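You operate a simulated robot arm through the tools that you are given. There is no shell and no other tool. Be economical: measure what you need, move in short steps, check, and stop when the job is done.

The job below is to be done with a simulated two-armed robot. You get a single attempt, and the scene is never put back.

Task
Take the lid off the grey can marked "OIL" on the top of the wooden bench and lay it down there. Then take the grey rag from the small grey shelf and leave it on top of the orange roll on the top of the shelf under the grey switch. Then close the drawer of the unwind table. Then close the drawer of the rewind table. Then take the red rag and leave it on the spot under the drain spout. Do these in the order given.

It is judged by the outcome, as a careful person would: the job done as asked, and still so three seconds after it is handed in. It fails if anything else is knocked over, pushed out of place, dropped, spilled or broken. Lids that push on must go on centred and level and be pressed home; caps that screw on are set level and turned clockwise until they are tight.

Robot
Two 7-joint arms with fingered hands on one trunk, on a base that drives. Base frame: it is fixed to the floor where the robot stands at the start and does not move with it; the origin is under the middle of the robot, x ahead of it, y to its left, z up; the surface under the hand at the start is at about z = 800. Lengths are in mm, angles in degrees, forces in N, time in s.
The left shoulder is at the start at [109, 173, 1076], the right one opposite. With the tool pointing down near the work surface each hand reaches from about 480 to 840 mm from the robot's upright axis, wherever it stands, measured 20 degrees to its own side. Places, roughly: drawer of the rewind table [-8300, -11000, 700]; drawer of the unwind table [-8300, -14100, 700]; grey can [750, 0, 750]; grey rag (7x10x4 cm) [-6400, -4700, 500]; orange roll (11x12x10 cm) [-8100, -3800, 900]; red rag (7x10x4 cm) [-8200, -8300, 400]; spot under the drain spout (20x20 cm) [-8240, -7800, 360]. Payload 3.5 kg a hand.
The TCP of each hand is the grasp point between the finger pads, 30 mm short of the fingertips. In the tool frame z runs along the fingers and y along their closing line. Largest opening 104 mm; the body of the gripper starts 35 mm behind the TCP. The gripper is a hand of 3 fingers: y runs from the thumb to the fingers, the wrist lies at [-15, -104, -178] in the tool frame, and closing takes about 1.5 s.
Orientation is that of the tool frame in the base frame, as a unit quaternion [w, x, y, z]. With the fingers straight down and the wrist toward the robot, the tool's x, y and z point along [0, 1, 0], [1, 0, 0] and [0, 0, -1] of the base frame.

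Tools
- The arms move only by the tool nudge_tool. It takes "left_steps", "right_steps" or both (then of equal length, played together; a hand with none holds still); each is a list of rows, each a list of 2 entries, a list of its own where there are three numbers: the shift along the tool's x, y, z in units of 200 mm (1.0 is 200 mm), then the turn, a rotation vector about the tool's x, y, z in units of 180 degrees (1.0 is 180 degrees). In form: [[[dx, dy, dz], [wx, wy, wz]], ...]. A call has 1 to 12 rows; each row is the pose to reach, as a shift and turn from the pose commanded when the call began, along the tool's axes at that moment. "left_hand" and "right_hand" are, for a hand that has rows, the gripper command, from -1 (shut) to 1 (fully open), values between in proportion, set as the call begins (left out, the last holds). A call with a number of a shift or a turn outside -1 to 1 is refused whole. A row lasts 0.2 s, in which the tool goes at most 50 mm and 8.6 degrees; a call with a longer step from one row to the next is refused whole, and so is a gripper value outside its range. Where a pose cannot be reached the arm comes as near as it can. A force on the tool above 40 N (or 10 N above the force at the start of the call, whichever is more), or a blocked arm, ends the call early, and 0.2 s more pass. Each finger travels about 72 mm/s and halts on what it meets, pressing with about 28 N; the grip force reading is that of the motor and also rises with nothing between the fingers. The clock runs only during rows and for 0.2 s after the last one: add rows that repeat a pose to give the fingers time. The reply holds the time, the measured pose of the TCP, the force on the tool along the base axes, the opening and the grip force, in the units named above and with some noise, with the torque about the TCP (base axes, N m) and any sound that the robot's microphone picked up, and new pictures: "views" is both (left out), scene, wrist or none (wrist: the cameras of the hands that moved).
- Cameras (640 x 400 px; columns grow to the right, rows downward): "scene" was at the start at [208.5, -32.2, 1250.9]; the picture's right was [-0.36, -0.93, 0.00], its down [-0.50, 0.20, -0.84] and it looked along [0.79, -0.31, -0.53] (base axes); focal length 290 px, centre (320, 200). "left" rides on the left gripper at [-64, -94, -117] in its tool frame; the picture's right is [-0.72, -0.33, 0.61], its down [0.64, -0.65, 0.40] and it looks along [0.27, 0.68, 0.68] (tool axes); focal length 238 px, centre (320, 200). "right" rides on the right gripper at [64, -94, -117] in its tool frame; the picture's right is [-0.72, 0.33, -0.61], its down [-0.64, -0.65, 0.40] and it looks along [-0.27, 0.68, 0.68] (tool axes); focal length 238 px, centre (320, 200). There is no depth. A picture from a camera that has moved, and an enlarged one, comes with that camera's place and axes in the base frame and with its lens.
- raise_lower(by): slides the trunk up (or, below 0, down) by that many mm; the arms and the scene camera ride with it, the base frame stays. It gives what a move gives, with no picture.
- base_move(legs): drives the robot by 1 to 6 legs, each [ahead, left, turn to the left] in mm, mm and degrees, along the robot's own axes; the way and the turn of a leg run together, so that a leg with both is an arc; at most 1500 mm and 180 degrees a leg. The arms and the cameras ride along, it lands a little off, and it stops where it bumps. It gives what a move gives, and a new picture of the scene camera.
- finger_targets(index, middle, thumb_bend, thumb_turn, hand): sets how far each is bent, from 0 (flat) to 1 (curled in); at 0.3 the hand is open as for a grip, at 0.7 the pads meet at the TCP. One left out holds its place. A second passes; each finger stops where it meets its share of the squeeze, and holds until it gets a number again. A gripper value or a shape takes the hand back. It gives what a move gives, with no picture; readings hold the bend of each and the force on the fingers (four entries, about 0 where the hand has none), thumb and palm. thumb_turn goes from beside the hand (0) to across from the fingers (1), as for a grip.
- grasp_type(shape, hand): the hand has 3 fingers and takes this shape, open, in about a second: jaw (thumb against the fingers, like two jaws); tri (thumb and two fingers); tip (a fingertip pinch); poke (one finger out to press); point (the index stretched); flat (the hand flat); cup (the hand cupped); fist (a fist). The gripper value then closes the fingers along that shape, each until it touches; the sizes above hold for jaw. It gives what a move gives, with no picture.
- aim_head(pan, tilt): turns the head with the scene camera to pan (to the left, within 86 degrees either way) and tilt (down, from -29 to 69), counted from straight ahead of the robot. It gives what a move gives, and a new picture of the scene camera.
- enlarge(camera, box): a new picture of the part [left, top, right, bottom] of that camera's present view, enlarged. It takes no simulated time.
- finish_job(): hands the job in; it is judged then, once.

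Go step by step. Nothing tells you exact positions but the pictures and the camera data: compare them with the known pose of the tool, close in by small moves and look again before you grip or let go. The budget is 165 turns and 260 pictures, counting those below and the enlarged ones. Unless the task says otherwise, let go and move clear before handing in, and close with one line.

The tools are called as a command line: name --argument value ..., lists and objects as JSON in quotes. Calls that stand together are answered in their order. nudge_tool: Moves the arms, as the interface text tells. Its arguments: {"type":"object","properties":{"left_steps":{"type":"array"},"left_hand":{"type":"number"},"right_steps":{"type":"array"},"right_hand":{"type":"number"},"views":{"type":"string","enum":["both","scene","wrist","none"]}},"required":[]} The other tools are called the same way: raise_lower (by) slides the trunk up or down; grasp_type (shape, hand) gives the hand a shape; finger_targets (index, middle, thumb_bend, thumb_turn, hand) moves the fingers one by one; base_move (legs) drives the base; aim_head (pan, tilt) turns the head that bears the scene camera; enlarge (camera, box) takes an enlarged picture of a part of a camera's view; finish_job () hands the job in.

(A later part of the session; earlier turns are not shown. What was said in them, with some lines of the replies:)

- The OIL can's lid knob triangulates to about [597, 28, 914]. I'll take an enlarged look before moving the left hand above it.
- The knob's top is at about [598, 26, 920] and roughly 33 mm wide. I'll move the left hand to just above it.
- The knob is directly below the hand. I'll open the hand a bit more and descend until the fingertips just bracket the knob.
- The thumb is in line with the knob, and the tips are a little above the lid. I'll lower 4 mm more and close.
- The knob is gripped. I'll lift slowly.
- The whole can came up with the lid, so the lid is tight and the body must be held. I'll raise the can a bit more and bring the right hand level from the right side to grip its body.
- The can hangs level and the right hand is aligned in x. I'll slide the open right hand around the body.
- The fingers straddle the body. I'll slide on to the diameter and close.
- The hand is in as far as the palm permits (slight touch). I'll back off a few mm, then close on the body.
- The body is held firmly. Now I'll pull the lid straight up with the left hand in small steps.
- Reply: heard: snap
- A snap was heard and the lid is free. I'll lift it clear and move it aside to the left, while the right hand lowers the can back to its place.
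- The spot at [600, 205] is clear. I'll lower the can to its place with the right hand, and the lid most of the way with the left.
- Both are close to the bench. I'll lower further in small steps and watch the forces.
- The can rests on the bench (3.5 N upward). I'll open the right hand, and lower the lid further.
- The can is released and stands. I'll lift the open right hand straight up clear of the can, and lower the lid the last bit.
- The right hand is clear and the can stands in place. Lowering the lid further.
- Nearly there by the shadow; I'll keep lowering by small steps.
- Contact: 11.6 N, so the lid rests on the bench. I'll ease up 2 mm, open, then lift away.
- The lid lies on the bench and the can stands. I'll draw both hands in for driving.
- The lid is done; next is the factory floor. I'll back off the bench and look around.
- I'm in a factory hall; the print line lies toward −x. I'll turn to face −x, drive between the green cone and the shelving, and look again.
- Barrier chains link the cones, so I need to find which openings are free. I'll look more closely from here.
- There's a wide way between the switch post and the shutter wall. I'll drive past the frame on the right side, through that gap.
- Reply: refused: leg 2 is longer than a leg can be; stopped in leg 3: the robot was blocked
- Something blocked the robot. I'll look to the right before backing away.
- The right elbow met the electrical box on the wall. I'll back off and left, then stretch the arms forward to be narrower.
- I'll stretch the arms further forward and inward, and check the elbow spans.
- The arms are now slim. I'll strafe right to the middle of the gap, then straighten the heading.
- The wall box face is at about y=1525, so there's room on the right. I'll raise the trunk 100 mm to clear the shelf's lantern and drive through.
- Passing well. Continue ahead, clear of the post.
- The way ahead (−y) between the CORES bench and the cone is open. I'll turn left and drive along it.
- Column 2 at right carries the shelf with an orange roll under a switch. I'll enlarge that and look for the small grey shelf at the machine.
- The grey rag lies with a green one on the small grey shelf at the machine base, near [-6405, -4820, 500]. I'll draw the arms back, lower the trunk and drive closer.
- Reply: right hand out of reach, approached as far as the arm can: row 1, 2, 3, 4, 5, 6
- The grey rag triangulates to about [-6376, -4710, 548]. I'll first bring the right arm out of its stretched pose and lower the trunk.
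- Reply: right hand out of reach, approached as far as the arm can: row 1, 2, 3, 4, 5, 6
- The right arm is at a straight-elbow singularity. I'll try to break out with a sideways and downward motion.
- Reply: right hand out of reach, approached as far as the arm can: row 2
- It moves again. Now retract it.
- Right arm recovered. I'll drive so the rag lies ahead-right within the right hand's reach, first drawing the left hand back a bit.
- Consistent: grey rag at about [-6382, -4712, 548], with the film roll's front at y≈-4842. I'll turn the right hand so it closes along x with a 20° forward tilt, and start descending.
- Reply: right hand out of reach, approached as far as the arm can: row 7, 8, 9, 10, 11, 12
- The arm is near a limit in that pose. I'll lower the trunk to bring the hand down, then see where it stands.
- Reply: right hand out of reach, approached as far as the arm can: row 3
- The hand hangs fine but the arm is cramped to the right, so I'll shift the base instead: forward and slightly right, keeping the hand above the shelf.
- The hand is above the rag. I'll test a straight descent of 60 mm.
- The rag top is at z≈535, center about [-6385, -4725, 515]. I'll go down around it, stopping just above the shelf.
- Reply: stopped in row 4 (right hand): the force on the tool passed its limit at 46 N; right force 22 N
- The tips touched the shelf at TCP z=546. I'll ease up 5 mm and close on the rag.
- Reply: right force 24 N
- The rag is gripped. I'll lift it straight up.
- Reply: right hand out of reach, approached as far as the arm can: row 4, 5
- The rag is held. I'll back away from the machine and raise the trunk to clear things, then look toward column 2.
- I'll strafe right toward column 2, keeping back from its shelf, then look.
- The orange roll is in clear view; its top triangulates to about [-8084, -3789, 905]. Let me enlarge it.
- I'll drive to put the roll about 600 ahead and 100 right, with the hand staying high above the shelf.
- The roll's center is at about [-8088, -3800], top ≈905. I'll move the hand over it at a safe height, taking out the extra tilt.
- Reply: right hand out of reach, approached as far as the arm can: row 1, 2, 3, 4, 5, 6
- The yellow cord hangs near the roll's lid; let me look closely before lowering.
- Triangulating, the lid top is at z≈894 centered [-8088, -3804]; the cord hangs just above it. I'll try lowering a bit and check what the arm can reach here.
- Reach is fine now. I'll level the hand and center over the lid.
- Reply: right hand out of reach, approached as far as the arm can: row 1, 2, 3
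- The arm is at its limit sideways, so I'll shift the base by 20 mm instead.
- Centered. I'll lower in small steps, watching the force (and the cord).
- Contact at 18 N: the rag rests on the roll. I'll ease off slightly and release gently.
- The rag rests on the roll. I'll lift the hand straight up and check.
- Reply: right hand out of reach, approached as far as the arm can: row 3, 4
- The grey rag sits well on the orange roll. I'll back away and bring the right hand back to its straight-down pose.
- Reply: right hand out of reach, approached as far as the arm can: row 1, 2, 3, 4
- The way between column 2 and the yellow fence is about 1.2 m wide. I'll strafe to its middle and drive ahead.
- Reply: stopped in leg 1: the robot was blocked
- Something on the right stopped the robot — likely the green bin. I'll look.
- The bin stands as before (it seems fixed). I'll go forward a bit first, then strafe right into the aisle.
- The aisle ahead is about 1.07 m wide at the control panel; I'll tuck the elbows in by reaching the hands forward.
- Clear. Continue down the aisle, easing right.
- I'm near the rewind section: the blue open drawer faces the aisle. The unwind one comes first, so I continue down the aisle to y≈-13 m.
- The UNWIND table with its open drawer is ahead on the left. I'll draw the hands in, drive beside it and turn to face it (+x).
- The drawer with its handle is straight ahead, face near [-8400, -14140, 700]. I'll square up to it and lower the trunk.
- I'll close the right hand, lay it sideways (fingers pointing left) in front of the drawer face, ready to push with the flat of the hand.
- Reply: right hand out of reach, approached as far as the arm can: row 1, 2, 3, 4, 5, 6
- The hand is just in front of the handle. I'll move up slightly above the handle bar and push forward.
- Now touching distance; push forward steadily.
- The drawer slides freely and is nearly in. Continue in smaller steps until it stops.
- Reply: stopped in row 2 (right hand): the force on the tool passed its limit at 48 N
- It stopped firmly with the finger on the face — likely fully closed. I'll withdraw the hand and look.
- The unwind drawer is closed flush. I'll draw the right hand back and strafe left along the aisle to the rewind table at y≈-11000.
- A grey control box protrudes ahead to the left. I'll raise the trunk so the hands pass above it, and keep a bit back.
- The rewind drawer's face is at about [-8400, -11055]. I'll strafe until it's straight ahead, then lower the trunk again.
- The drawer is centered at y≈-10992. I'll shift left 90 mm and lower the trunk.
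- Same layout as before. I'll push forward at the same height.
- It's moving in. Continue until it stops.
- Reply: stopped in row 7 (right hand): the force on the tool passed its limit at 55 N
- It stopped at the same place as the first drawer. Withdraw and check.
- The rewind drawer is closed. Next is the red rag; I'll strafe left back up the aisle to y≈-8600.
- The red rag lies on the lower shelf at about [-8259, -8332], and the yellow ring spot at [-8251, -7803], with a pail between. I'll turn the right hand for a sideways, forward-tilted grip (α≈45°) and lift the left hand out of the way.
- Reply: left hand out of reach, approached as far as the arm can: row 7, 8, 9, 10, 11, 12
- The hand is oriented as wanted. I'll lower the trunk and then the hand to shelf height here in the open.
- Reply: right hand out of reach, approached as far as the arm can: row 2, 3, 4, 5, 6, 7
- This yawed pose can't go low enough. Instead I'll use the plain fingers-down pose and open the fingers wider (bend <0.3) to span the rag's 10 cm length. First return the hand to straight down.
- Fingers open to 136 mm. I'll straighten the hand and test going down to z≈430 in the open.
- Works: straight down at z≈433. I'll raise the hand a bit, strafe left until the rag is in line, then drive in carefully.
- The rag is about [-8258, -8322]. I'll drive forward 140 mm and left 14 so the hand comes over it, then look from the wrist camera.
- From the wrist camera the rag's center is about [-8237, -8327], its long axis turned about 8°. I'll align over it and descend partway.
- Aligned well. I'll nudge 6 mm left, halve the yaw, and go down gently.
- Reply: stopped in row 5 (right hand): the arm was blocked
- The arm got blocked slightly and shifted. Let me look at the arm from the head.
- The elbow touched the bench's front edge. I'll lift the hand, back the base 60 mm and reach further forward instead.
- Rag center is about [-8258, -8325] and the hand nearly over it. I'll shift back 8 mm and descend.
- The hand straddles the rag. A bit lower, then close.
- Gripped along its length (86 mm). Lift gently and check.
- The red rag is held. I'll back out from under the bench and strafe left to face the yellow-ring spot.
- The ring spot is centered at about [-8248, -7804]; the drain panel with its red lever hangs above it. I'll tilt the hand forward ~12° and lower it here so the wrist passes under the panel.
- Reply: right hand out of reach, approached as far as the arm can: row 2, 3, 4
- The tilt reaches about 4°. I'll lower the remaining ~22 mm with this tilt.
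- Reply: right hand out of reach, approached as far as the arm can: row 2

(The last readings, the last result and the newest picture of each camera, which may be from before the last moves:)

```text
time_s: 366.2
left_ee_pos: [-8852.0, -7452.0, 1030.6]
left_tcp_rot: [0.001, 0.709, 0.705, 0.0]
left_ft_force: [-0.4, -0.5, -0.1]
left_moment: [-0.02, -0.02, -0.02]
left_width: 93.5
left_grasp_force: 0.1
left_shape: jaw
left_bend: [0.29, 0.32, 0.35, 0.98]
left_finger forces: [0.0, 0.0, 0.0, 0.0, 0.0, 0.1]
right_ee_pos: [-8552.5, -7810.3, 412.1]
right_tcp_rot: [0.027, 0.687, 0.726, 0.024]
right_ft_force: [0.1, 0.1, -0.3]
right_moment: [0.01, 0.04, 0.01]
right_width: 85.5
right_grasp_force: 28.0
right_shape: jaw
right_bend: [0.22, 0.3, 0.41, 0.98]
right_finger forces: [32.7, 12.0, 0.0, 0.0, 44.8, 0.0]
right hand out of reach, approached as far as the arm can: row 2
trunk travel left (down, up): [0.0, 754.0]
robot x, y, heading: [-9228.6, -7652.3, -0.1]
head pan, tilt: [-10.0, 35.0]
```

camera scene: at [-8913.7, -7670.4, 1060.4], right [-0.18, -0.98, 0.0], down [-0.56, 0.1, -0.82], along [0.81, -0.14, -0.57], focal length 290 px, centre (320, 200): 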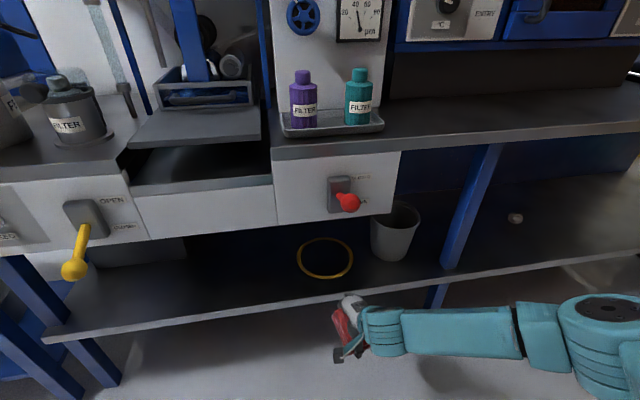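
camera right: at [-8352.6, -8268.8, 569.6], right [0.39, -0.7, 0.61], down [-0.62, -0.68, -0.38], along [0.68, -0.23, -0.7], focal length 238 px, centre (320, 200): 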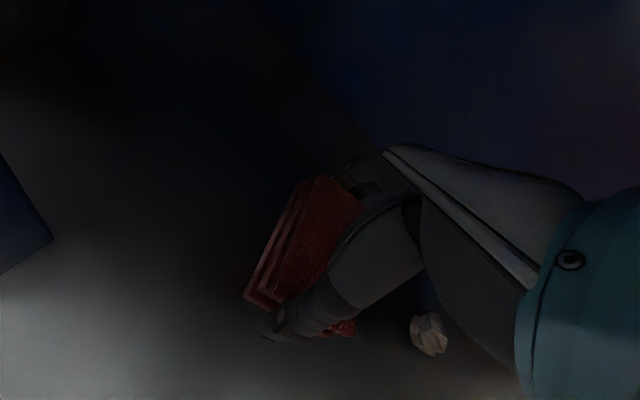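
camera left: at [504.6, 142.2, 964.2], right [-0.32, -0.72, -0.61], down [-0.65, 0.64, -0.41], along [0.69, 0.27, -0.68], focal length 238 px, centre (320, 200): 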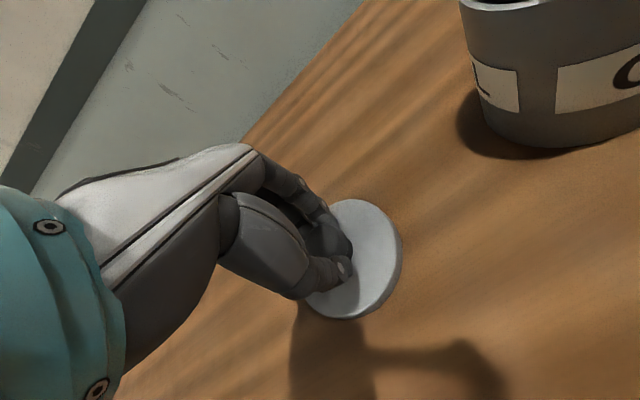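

Now drive in the first half and look.

base_move --legs '[[150, 16, 0]]'

aim_head --pan -15 --tilt 45

```text
time_s: 367.6
left_ee_pos: [-8703.6, -7435.6, 1030.1]
left_tcp_rot: [0.001, 0.708, 0.706, 0.0]
left_ft_force: [0.5, -0.4, -0.2]
left_moment: [0.03, 0.0, -0.01]
left_width: 93.4
left_grasp_force: 0.1
left_shape: jaw
left_bend: [0.29, 0.32, 0.35, 0.98]
left_finger forces: [0.0, 0.1, 0.0, 0.1, 0.1, 0.0]
right_ee_pos: [-8403.6, -7793.0, 412.2]
right_tcp_rot: [0.027, 0.687, 0.726, 0.024]
right_ft_force: [1.0, -0.4, -0.4]
right_moment: [0.01, 0.02, -0.02]
right_width: 85.9
right_grasp_force: 28.3
right_shape: jaw
right_bend: [0.22, 0.3, 0.41, 0.98]
right_finger forces: [32.8, 11.9, 0.1, 0.0, 44.8, 0.0]
trunk travel left (down, up): [0.0, 754.0]
robot x, y, heading: [-9079.6, -7636.9, 0.2]
head pan, tilt: [-10.0, 35.0]
camera scene: at [-8764.5, -7653.6, 1060.3], right [-0.17, -0.98, 0.0], down [-0.57, 0.1, -0.82], along [0.81, -0.14, -0.57], focal length 290 px, centre (320, 200)
```

scene: 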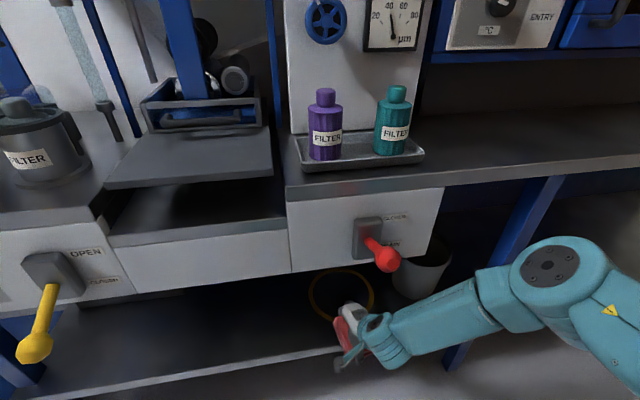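

```text
time_s: 368.3
left_ee_pos: [-8703.6, -7436.1, 1029.4]
left_tcp_rot: [0.0, 0.709, 0.705, -0.001]
left_ft_force: [-0.2, -0.9, 1.0]
left_moment: [0.01, 0.0, -0.06]
left_width: 93.8
left_grasp_force: 0.1
left_shape: jaw
left_bend: [0.29, 0.32, 0.35, 0.98]
left_finger forces: [0.0, 0.0, 0.1, 0.0, 0.1, 0.0]
right_ee_pos: [-8404.2, -7793.4, 412.1]
right_tcp_rot: [0.027, 0.686, 0.727, 0.025]
right_ft_force: [-0.6, 0.0, -1.2]
right_moment: [0.0, -0.01, 0.01]
right_width: 86.1
right_grasp_force: 27.9
right_shape: jaw
right_bend: [0.22, 0.3, 0.41, 0.98]
right_finger forces: [32.7, 12.0, 0.0, 0.0, 44.7, 0.0]
trunk travel left (down, up): [0.0, 754.0]
robot x, y, heading: [-9078.5, -7639.0, -0.1]
head pan, tilt: [-15.0, 45.0]
camera scene: at [-8772.9, -7659.3, 1045.6], right [-0.26, -0.97, 0.0], down [-0.68, 0.18, -0.71], along [0.68, -0.18, -0.71], focal length 290 px, centre (320, 200)
```

scene: 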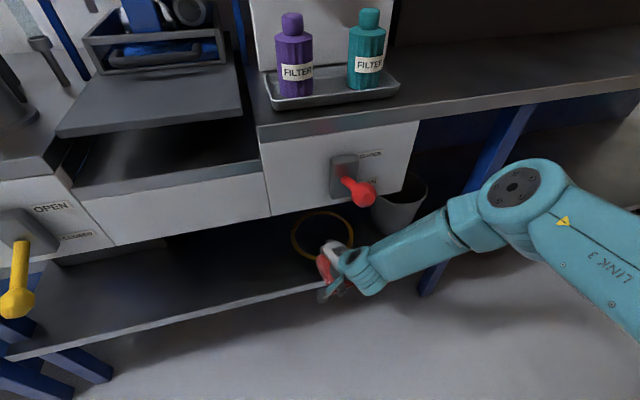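

Clear so far. Drive in another 100 mm and check.

base_move --legs '[[100, 0, 0]]'

```text
time_s: 369.4
left_ee_pos: [-8607.6, -7437.2, 1029.5]
left_tcp_rot: [0.0, 0.71, 0.705, 0.0]
left_ft_force: [0.2, 0.3, -0.2]
left_moment: [-0.01, 0.04, 0.0]
left_width: 93.6
left_grasp_force: 0.2
left_shape: jaw
left_bend: [0.29, 0.32, 0.35, 0.98]
left_finger forces: [0.1, 0.0, 0.0, 0.0, 0.1, 0.0]
right_ee_pos: [-8306.7, -7794.8, 411.4]
right_tcp_rot: [0.027, 0.686, 0.726, 0.024]
right_ft_force: [-0.5, 0.3, 0.2]
right_moment: [0.01, 0.02, 0.02]
right_width: 85.7
right_grasp_force: 28.1
right_shape: jaw
right_bend: [0.22, 0.3, 0.41, 0.98]
right_finger forces: [32.7, 12.0, 0.0, 0.0, 44.7, 0.1]
trunk travel left (down, up): [0.0, 754.0]
robot x, y, heading: [-8980.0, -7640.8, -0.1]
head pan, tilt: [-15.0, 45.0]
camera scene: at [-8676.8, -7659.8, 1045.5], right [-0.26, -0.97, 0.0], down [-0.68, 0.18, -0.71], along [0.68, -0.18, -0.71], focal length 290 px, centre (320, 200)
```

scene: 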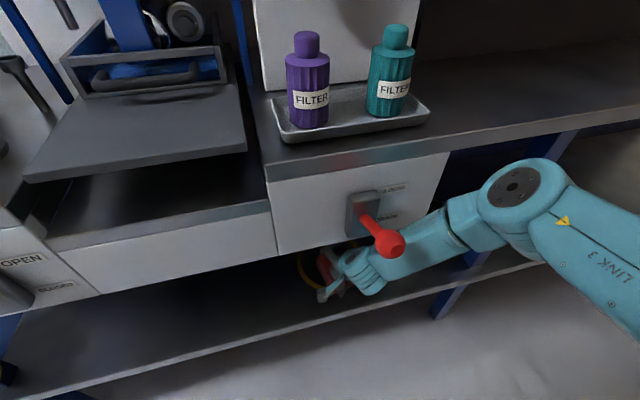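

Still free. 42 mm more.

base_move --legs '[[42, 0, 0]]'

nudge_tool --right_steps '[[[0, 0, 0.03], [0, 0, 0]], [[0, 0, 0.05], [0, 0, 0]]]' --views "wrist"

```text
time_s: 370.3
left_ee_pos: [-8577.3, -7436.6, 1029.0]
left_tcp_rot: [-0.001, 0.71, 0.705, 0.0]
left_ft_force: [-0.6, -0.3, 0.3]
left_moment: [-0.01, -0.02, -0.01]
left_width: 93.6
left_grasp_force: 0.1
left_shape: jaw
left_bend: [0.29, 0.32, 0.35, 0.98]
left_finger forces: [0.0, 0.0, 0.0, 0.1, 0.1, 0.0]
right_ee_pos: [-8290.3, -7793.0, 404.3]
right_tcp_rot: [0.02, 0.682, 0.731, 0.017]
right_ft_force: [0.4, 0.6, -0.3]
right_moment: [0.02, -0.02, -0.03]
right_width: 85.8
right_grasp_force: 27.6
right_shape: jaw
right_bend: [0.22, 0.3, 0.41, 0.98]
right_finger forces: [32.3, 12.2, 0.0, 0.0, 44.8, 0.0]
trunk travel left (down, up): [0.0, 754.0]
robot x, y, heading: [-8956.2, -7639.6, -0.1]
head pan, tilt: [-15.0, 45.0]
stopped in leg 1: the robot was blocked; the commanded pose is now the measured one
camera scene: at [-8648.0, -7660.3, 1045.7], right [-0.26, -0.97, 0.0], down [-0.68, 0.18, -0.71], along [0.68, -0.18, -0.71], focal length 290 px, centre (320, 200)
```

scene: 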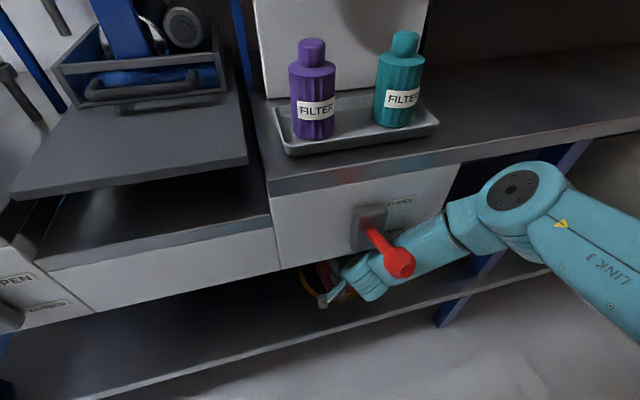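

```text
time_s: 370.9
left_ee_pos: [-8577.6, -7437.4, 1030.2]
left_tcp_rot: [-0.001, 0.709, 0.705, -0.001]
left_ft_force: [0.2, 1.0, 0.3]
left_moment: [-0.02, 0.02, 0.0]
left_width: 93.1
left_grasp_force: 0.2
left_shape: jaw
left_bend: [0.29, 0.32, 0.35, 0.98]
left_finger forces: [0.0, 0.1, 0.0, 0.0, 0.0, 0.0]
right_ee_pos: [-8290.3, -7794.0, 398.5]
right_tcp_rot: [0.018, 0.682, 0.731, 0.015]
right_ft_force: [0.5, -0.3, 0.1]
right_moment: [-0.03, 0.02, -0.01]
right_width: 85.6
right_grasp_force: 27.9
right_shape: jaw
right_bend: [0.22, 0.3, 0.41, 0.98]
right_finger forces: [32.5, 12.2, 0.0, 0.1, 44.7, 0.0]
right hand out of reach, approached as far as the arm can: row 2
trunk travel left (down, up): [0.0, 754.0]
robot x, y, heading: [-8954.6, -7636.4, -0.2]
head pan, tilt: [-15.0, 45.0]
camera right: at [-8393.8, -7735.6, 509.1], right [0.34, -0.69, 0.63], down [-0.59, -0.68, -0.43], along [0.73, -0.22, -0.64], focal length 238 px, centre (320, 200)
```

right: 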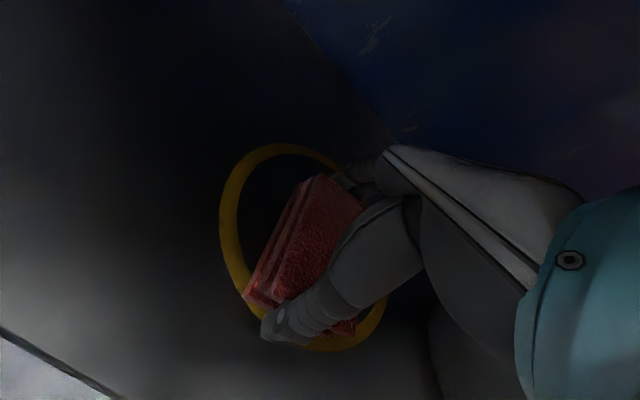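

Blocked just short, but the rag is over the ring, well inside it. I'll lower the last ~10 mm from here.

nudge_tool --right_steps '[[[0, 0, 0.02], [0, 0, 0]], [[0, 0, 0.035], [0, 0, 0]], [[0, 0, 0.045], [0, 0, 0]], [[0, 0, 0.045], [0, 0, 0]]]' --views "wrist"

enlarge --camera "scene" --box '[280, 180, 480, 320]'

```text
time_s: 371.9
left_ee_pos: [-8578.4, -7436.4, 1030.9]
left_tcp_rot: [-0.001, 0.71, 0.705, -0.001]
left_ft_force: [0.0, 0.6, 0.0]
left_moment: [0.01, -0.03, -0.02]
left_width: 93.7
left_grasp_force: 0.1
left_shape: jaw
left_bend: [0.29, 0.32, 0.35, 0.98]
left_finger forces: [0.0, 0.1, 0.0, 0.1, 0.1, 0.0]
right_ee_pos: [-8290.4, -7793.2, 397.5]
right_tcp_rot: [0.018, 0.682, 0.731, 0.015]
right_ft_force: [-0.1, 0.3, -0.9]
right_moment: [0.0, -0.01, 0.03]
right_width: 85.7
right_grasp_force: 28.0
right_shape: jaw
right_bend: [0.22, 0.3, 0.41, 0.98]
right_finger forces: [32.4, 12.1, 0.1, 0.0, 44.7, 0.0]
right hand out of reach, approached as far as the arm can: row 1, 2, 3, 4
trunk travel left (down, up): [0.0, 754.0]
robot x, y, heading: [-8955.5, -7639.3, -0.3]
head pan, tilt: [-15.0, 45.0]
camera right: at [-8393.9, -7735.5, 509.1], right [0.34, -0.69, 0.63], down [-0.59, -0.68, -0.43], along [0.73, -0.22, -0.64], focal length 238 px, centre (320, 200)
```

right: 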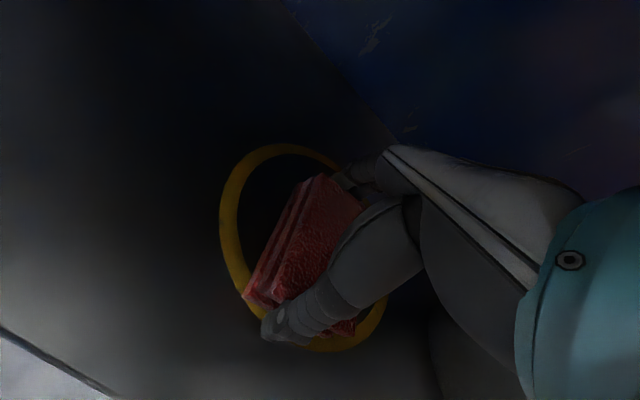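

```text
2.86 times, centred on (380, 250) of scene
camera zoom: at [-8647.9, -7660.3, 1045.6], right [-0.26, -0.97, 0.0], down [-0.68, 0.18, -0.71], along [0.68, -0.18, -0.71], focal length 828 px, centre (149, 57)
```

zoom: 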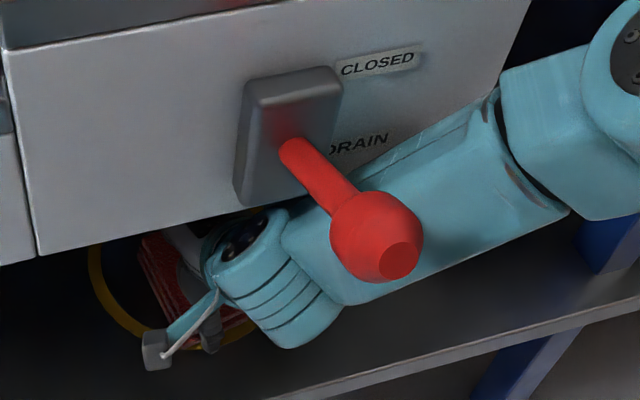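

The forearm rests against the panel front and the arm is at its limit; the rag is only ~8 mm above the shelf, fully inside the ring. I'll open the fingers slowly to let it settle.

finger_targets --hand "right" --index 0.15 --middle 0.15 --thumb_bend 0.15 --thumb_turn 1

enlarge --camera "right" --box '[180, 120, 440, 370]'

```text
time_s: 372.9
left_ee_pos: [-8577.2, -7436.1, 1030.3]
left_tcp_rot: [-0.001, 0.709, 0.705, -0.001]
left_ft_force: [-0.1, -0.6, -0.2]
left_moment: [0.0, -0.02, 0.02]
left_width: 93.6
left_grasp_force: 0.0
left_shape: jaw
left_bend: [0.29, 0.32, 0.35, 0.98]
left_finger forces: [0.0, 0.0, 0.1, 0.0, 0.0, 0.0]
right_ee_pos: [-8290.3, -7793.1, 398.0]
right_tcp_rot: [0.018, 0.682, 0.731, 0.015]
right_ft_force: [0.0, -0.3, 0.2]
right_moment: [-0.02, -0.01, -0.01]
right_width: 136.1
right_grasp_force: 0.0
right_shape: fingers
right_bend: [0.15, 0.15, 0.15, 0.96]
right_finger forces: [0.1, 0.0, 0.0, 0.0, 0.0, 0.1]
trunk travel left (down, up): [0.0, 754.0]
robot x, y, heading: [-8956.5, -7637.2, 0.1]
head pan, tilt: [-15.0, 45.0]
```

```text
1.60 times, centred on (310, 245) of right
camera zoom: at [-8393.9, -7735.5, 509.1], right [0.34, -0.69, 0.63], down [-0.59, -0.68, -0.43], along [0.73, -0.22, -0.64], focal length 381 px, centre (336, 128)
```

zoom: 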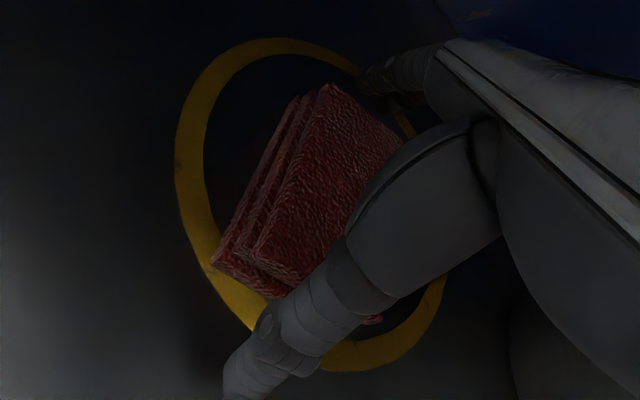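

The rag lies flat on the spot but a bit toward the near edge. I'll bend the thumb a little to slide it ~18 mm toward the ring's center.

finger_targets --hand "right" --thumb_bend 0.55

finger_targets --hand "right" --thumb_bend 0.15

enlarge --camera "right" --box '[180, 120, 440, 370]'

```text
time_s: 373.9
left_ee_pos: [-8577.7, -7436.8, 1030.5]
left_tcp_rot: [0.0, 0.71, 0.704, -0.001]
left_ft_force: [0.8, 0.6, -0.6]
left_moment: [-0.01, 0.01, 0.02]
left_width: 93.6
left_grasp_force: 0.0
left_shape: jaw
left_bend: [0.29, 0.32, 0.35, 0.98]
left_finger forces: [0.0, 0.0, 0.0, 0.1, 0.0, 0.0]
right_ee_pos: [-8291.2, -7794.2, 398.4]
right_tcp_rot: [0.019, 0.683, 0.73, 0.014]
right_ft_force: [-0.6, -0.3, 1.0]
right_moment: [-0.02, 0.0, 0.0]
right_width: 101.2
right_grasp_force: 3.0
right_shape: fingers
right_bend: [0.14, 0.15, 0.51, 1.0]
right_finger forces: [2.6, 0.2, 0.0, 0.0, 3.2, 0.0]
trunk travel left (down, up): [0.0, 754.0]
robot x, y, heading: [-8957.4, -7637.3, -0.2]
head pan, tilt: [-15.0, 45.0]
```

```text
time_s: 374.9
left_ee_pos: [-8576.7, -7436.3, 1030.0]
left_tcp_rot: [-0.001, 0.71, 0.704, 0.0]
left_ft_force: [0.1, 0.5, -0.1]
left_moment: [-0.01, 0.02, -0.02]
left_width: 93.5
left_grasp_force: 0.1
left_shape: jaw
left_bend: [0.29, 0.32, 0.35, 0.98]
left_finger forces: [0.1, 0.0, 0.0, 0.0, 0.1, 0.0]
right_ee_pos: [-8290.0, -7793.4, 399.1]
right_tcp_rot: [0.018, 0.683, 0.73, 0.015]
right_ft_force: [1.2, 0.8, 0.3]
right_moment: [0.0, -0.02, 0.01]
right_width: 136.9
right_grasp_force: 0.5
right_shape: fingers
right_bend: [0.15, 0.15, 0.15, 0.96]
right_finger forces: [0.6, 0.0, 0.0, 0.0, 0.1, 0.1]
trunk travel left (down, up): [0.0, 754.0]
robot x, y, heading: [-8954.0, -7634.7, 0.0]
head pan, tilt: [-15.0, 45.0]
```

```text
1.60 times, centred on (310, 245) of right
camera zoom: at [-8393.9, -7735.5, 509.2], right [0.34, -0.69, 0.63], down [-0.59, -0.68, -0.43], along [0.73, -0.22, -0.64], focal length 381 px, centre (336, 128)
```

zoom: 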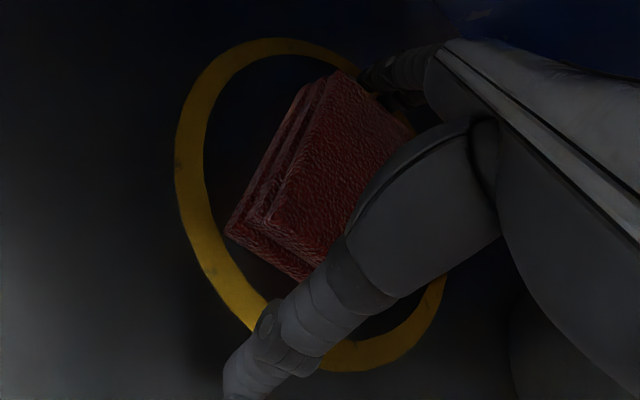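

The rag now lies within the ring. To leave without dragging it, I'll straighten the far fingers away from it, then slide the hand sideways (left) off the rag before backing out.

finger_targets --hand "right" --index 0.03 --middle 0.03 --thumb_bend 0.1

nudge_tool --right_steps '[[[0.03, 0, -0.02], [0, 0, 0]], [[0.06, 0, -0.03], [0, 0, 0]]]' --views "wrist"

```text
time_s: 375.9
left_ee_pos: [-8577.8, -7436.8, 1031.3]
left_tcp_rot: [0.0, 0.709, 0.705, 0.0]
left_ft_force: [0.3, 0.6, 0.4]
left_moment: [0.04, 0.01, -0.01]
left_width: 93.6
left_grasp_force: 0.1
left_shape: jaw
left_bend: [0.29, 0.32, 0.35, 0.98]
left_finger forces: [0.0, 0.1, 0.1, 0.1, 0.0, 0.0]
right_ee_pos: [-8290.2, -7793.4, 397.6]
right_tcp_rot: [0.018, 0.683, 0.73, 0.014]
right_ft_force: [-0.1, 0.7, 0.4]
right_moment: [0.01, 0.02, -0.03]
right_width: 154.3
right_grasp_force: 0.1
right_shape: fingers
right_bend: [0.03, 0.03, 0.1, 0.96]
right_finger forces: [0.0, 0.1, 0.0, 0.0, 0.0, 0.0]
trunk travel left (down, up): [0.0, 754.0]
robot x, y, heading: [-8956.4, -7636.5, -0.0]
head pan, tilt: [-15.0, 45.0]
```

```text
time_s: 376.5
left_ee_pos: [-8577.6, -7436.3, 1029.0]
left_tcp_rot: [-0.001, 0.709, 0.705, 0.0]
left_ft_force: [0.4, 0.5, 0.4]
left_moment: [0.0, 0.0, -0.03]
left_width: 93.5
left_grasp_force: 0.0
left_shape: jaw
left_bend: [0.29, 0.32, 0.35, 0.98]
left_finger forces: [0.0, 0.1, 0.1, 0.1, 0.0, 0.1]
right_ee_pos: [-8292.0, -7780.2, 404.2]
right_tcp_rot: [0.019, 0.683, 0.73, 0.016]
right_ft_force: [0.5, 0.3, 0.3]
right_moment: [-0.01, 0.03, 0.01]
right_width: 154.1
right_grasp_force: 0.2
right_shape: fingers
right_bend: [0.03, 0.03, 0.1, 0.96]
right_finger forces: [0.1, 0.1, 0.1, 0.0, 0.1, 0.1]
trunk travel left (down, up): [0.0, 754.0]
robot x, y, heading: [-8956.3, -7637.6, 0.1]
head pan, tilt: [-15.0, 45.0]
camera right: at [-8395.8, -7723.2, 515.3], right [0.34, -0.69, 0.63], down [-0.59, -0.68, -0.43], along [0.73, -0.22, -0.64], focal length 238 px, centre (320, 200)
```

right: 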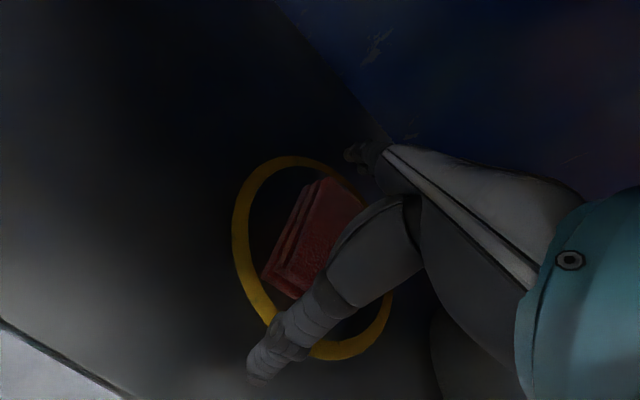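

Sliding left works freely; continue 60 mm more to the left.

nudge_tool --right_steps '[[[0.08, 0, 0], [0, 0, 0]], [[0.16, 0, 0], [0, 0, 0]], [[0.24, 0, 0], [0, 0, 0]], [[0.32, 0, 0], [0, 0, 0]]]'

```text
time_s: 377.5
left_ee_pos: [-8577.7, -7437.4, 1029.6]
left_tcp_rot: [-0.001, 0.709, 0.705, 0.0]
left_ft_force: [0.8, 0.7, 0.2]
left_moment: [0.01, 0.01, -0.01]
left_width: 93.4
left_grasp_force: 0.1
left_shape: jaw
left_bend: [0.29, 0.32, 0.35, 0.98]
left_finger forces: [0.0, 0.1, 0.0, 0.0, 0.1, 0.0]
right_ee_pos: [-8295.9, -7716.4, 401.0]
right_tcp_rot: [0.018, 0.682, 0.731, 0.017]
right_ft_force: [0.5, 0.6, -1.0]
right_moment: [0.03, 0.02, 0.01]
right_width: 154.4
right_grasp_force: 0.0
right_shape: fingers
right_bend: [0.03, 0.03, 0.1, 0.96]
right_finger forces: [0.1, 0.0, 0.0, 0.1, 0.1, 0.0]
trunk travel left (down, up): [0.0, 754.0]
robot x, y, heading: [-8957.7, -7639.5, -0.1]
head pan, tilt: [-15.0, 45.0]
camera scene: at [-8647.9, -7660.3, 1045.6], right [-0.26, -0.97, 0.0], down [-0.68, 0.18, -0.71], along [0.68, -0.18, -0.71], focal length 290 px, centre (320, 200)
camera right: at [-8399.6, -7658.8, 512.8], right [0.34, -0.7, 0.63], down [-0.59, -0.68, -0.43], along [0.73, -0.22, -0.64], focal length 238 px, centre (320, 200)
```

scene: 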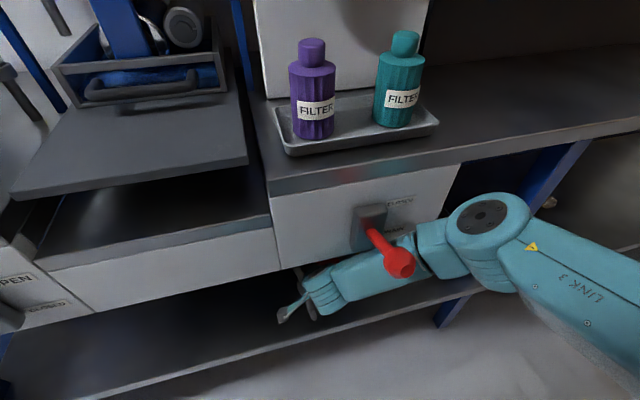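
right: 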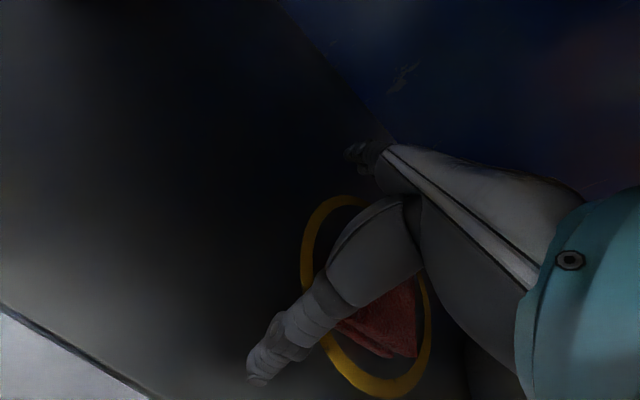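

The hand is beside the rag now. Back straight out.

base_move --legs '[[-100, 8, 0], [-300, 0, 0]]'

aim_head --pan -10 --tilt 35

enlarge --camera "scene" --box '[220, 130, 460, 300]'

```text
time_s: 380.3
left_ee_pos: [-8976.8, -7426.5, 1029.5]
left_tcp_rot: [0.0, 0.708, 0.706, -0.001]
left_ft_force: [-0.5, 0.5, -0.9]
left_moment: [-0.01, -0.03, -0.02]
left_width: 93.7
left_grasp_force: 0.0
left_shape: jaw
left_bend: [0.29, 0.32, 0.35, 0.98]
left_finger forces: [0.0, 0.1, 0.0, 0.0, 0.0, 0.0]
right_ee_pos: [-8695.0, -7706.8, 402.0]
right_tcp_rot: [0.02, 0.682, 0.731, 0.017]
right_ft_force: [0.5, -0.4, -0.3]
right_moment: [0.0, 0.0, 0.0]
right_width: 153.9
right_grasp_force: 0.0
right_shape: fingers
right_bend: [0.03, 0.03, 0.1, 0.96]
right_finger forces: [0.0, 0.1, 0.0, 0.0, 0.1, 0.0]
trunk travel left (down, up): [0.0, 754.0]
robot x, y, heading: [-9352.1, -7631.9, -0.0]
head pan, tilt: [-15.0, 45.0]
camera scene: at [-9046.6, -7650.7, 1045.6], right [-0.26, -0.97, 0.0], down [-0.68, 0.18, -0.71], along [0.68, -0.18, -0.71], focal length 290 px, centre (320, 200)
```

scene: 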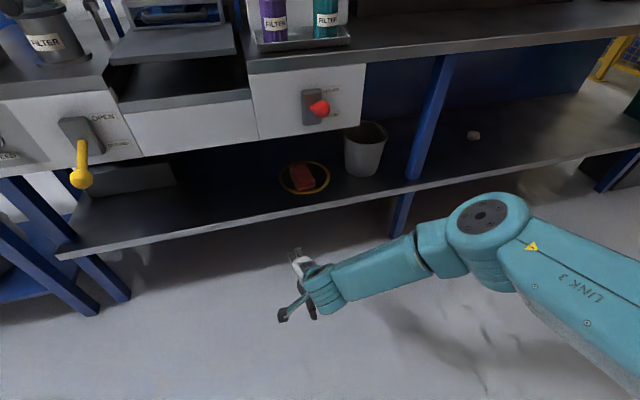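

```text
time_s: 381.0
left_ee_pos: [-8975.5, -7425.9, 1029.8]
left_tcp_rot: [0.0, 0.709, 0.705, -0.001]
left_ft_force: [-0.6, 0.9, -0.2]
left_moment: [0.0, 0.01, -0.02]
left_width: 93.4
left_grasp_force: 0.1
left_shape: jaw
left_bend: [0.29, 0.32, 0.35, 0.98]
left_finger forces: [0.1, 0.0, 0.0, 0.0, 0.0, 0.0]
right_ee_pos: [-8694.6, -7706.5, 400.6]
right_tcp_rot: [0.019, 0.682, 0.731, 0.017]
right_ft_force: [-0.3, -0.1, 0.2]
right_moment: [0.0, -0.01, 0.0]
right_width: 154.3
right_grasp_force: 0.1
right_shape: fingers
right_bend: [0.03, 0.03, 0.1, 0.96]
right_finger forces: [0.1, 0.1, 0.0, 0.0, 0.0, 0.0]
trunk travel left (down, up): [0.0, 754.0]
robot x, y, heading: [-9354.8, -7630.7, 0.1]
head pan, tilt: [-10.0, 35.0]
camera scene: at [-9038.3, -7645.0, 1060.3], right [-0.17, -0.98, 0.0], down [-0.57, 0.1, -0.82], along [0.81, -0.14, -0.57], focal length 290 px, centre (320, 200)
```

scene: 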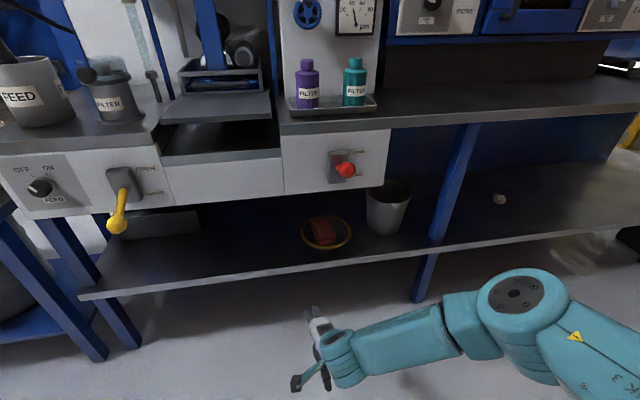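

```text
2.35 times, centred on (340, 215) of scene
camera zoom: at [-9038.3, -7645.0, 1060.3], right [-0.17, -0.98, 0.0], down [-0.57, 0.1, -0.82], along [0.81, -0.14, -0.57], focal length 682 px, centre (273, 165)
```

zoom: 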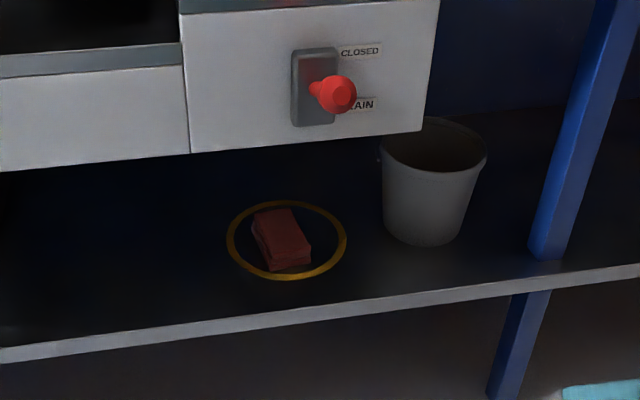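

The red rag lies flat inside the ring, the pail and lever are undisturbed, and the hands are clear. Everything asked has been done in order.

finish_job

```text
The job is handed in.
```

All five steps are done in the order given and the job is handed in; on the way to the aisle the base bumped the green bin near the packing table, which stayed upright and looked unmoved.
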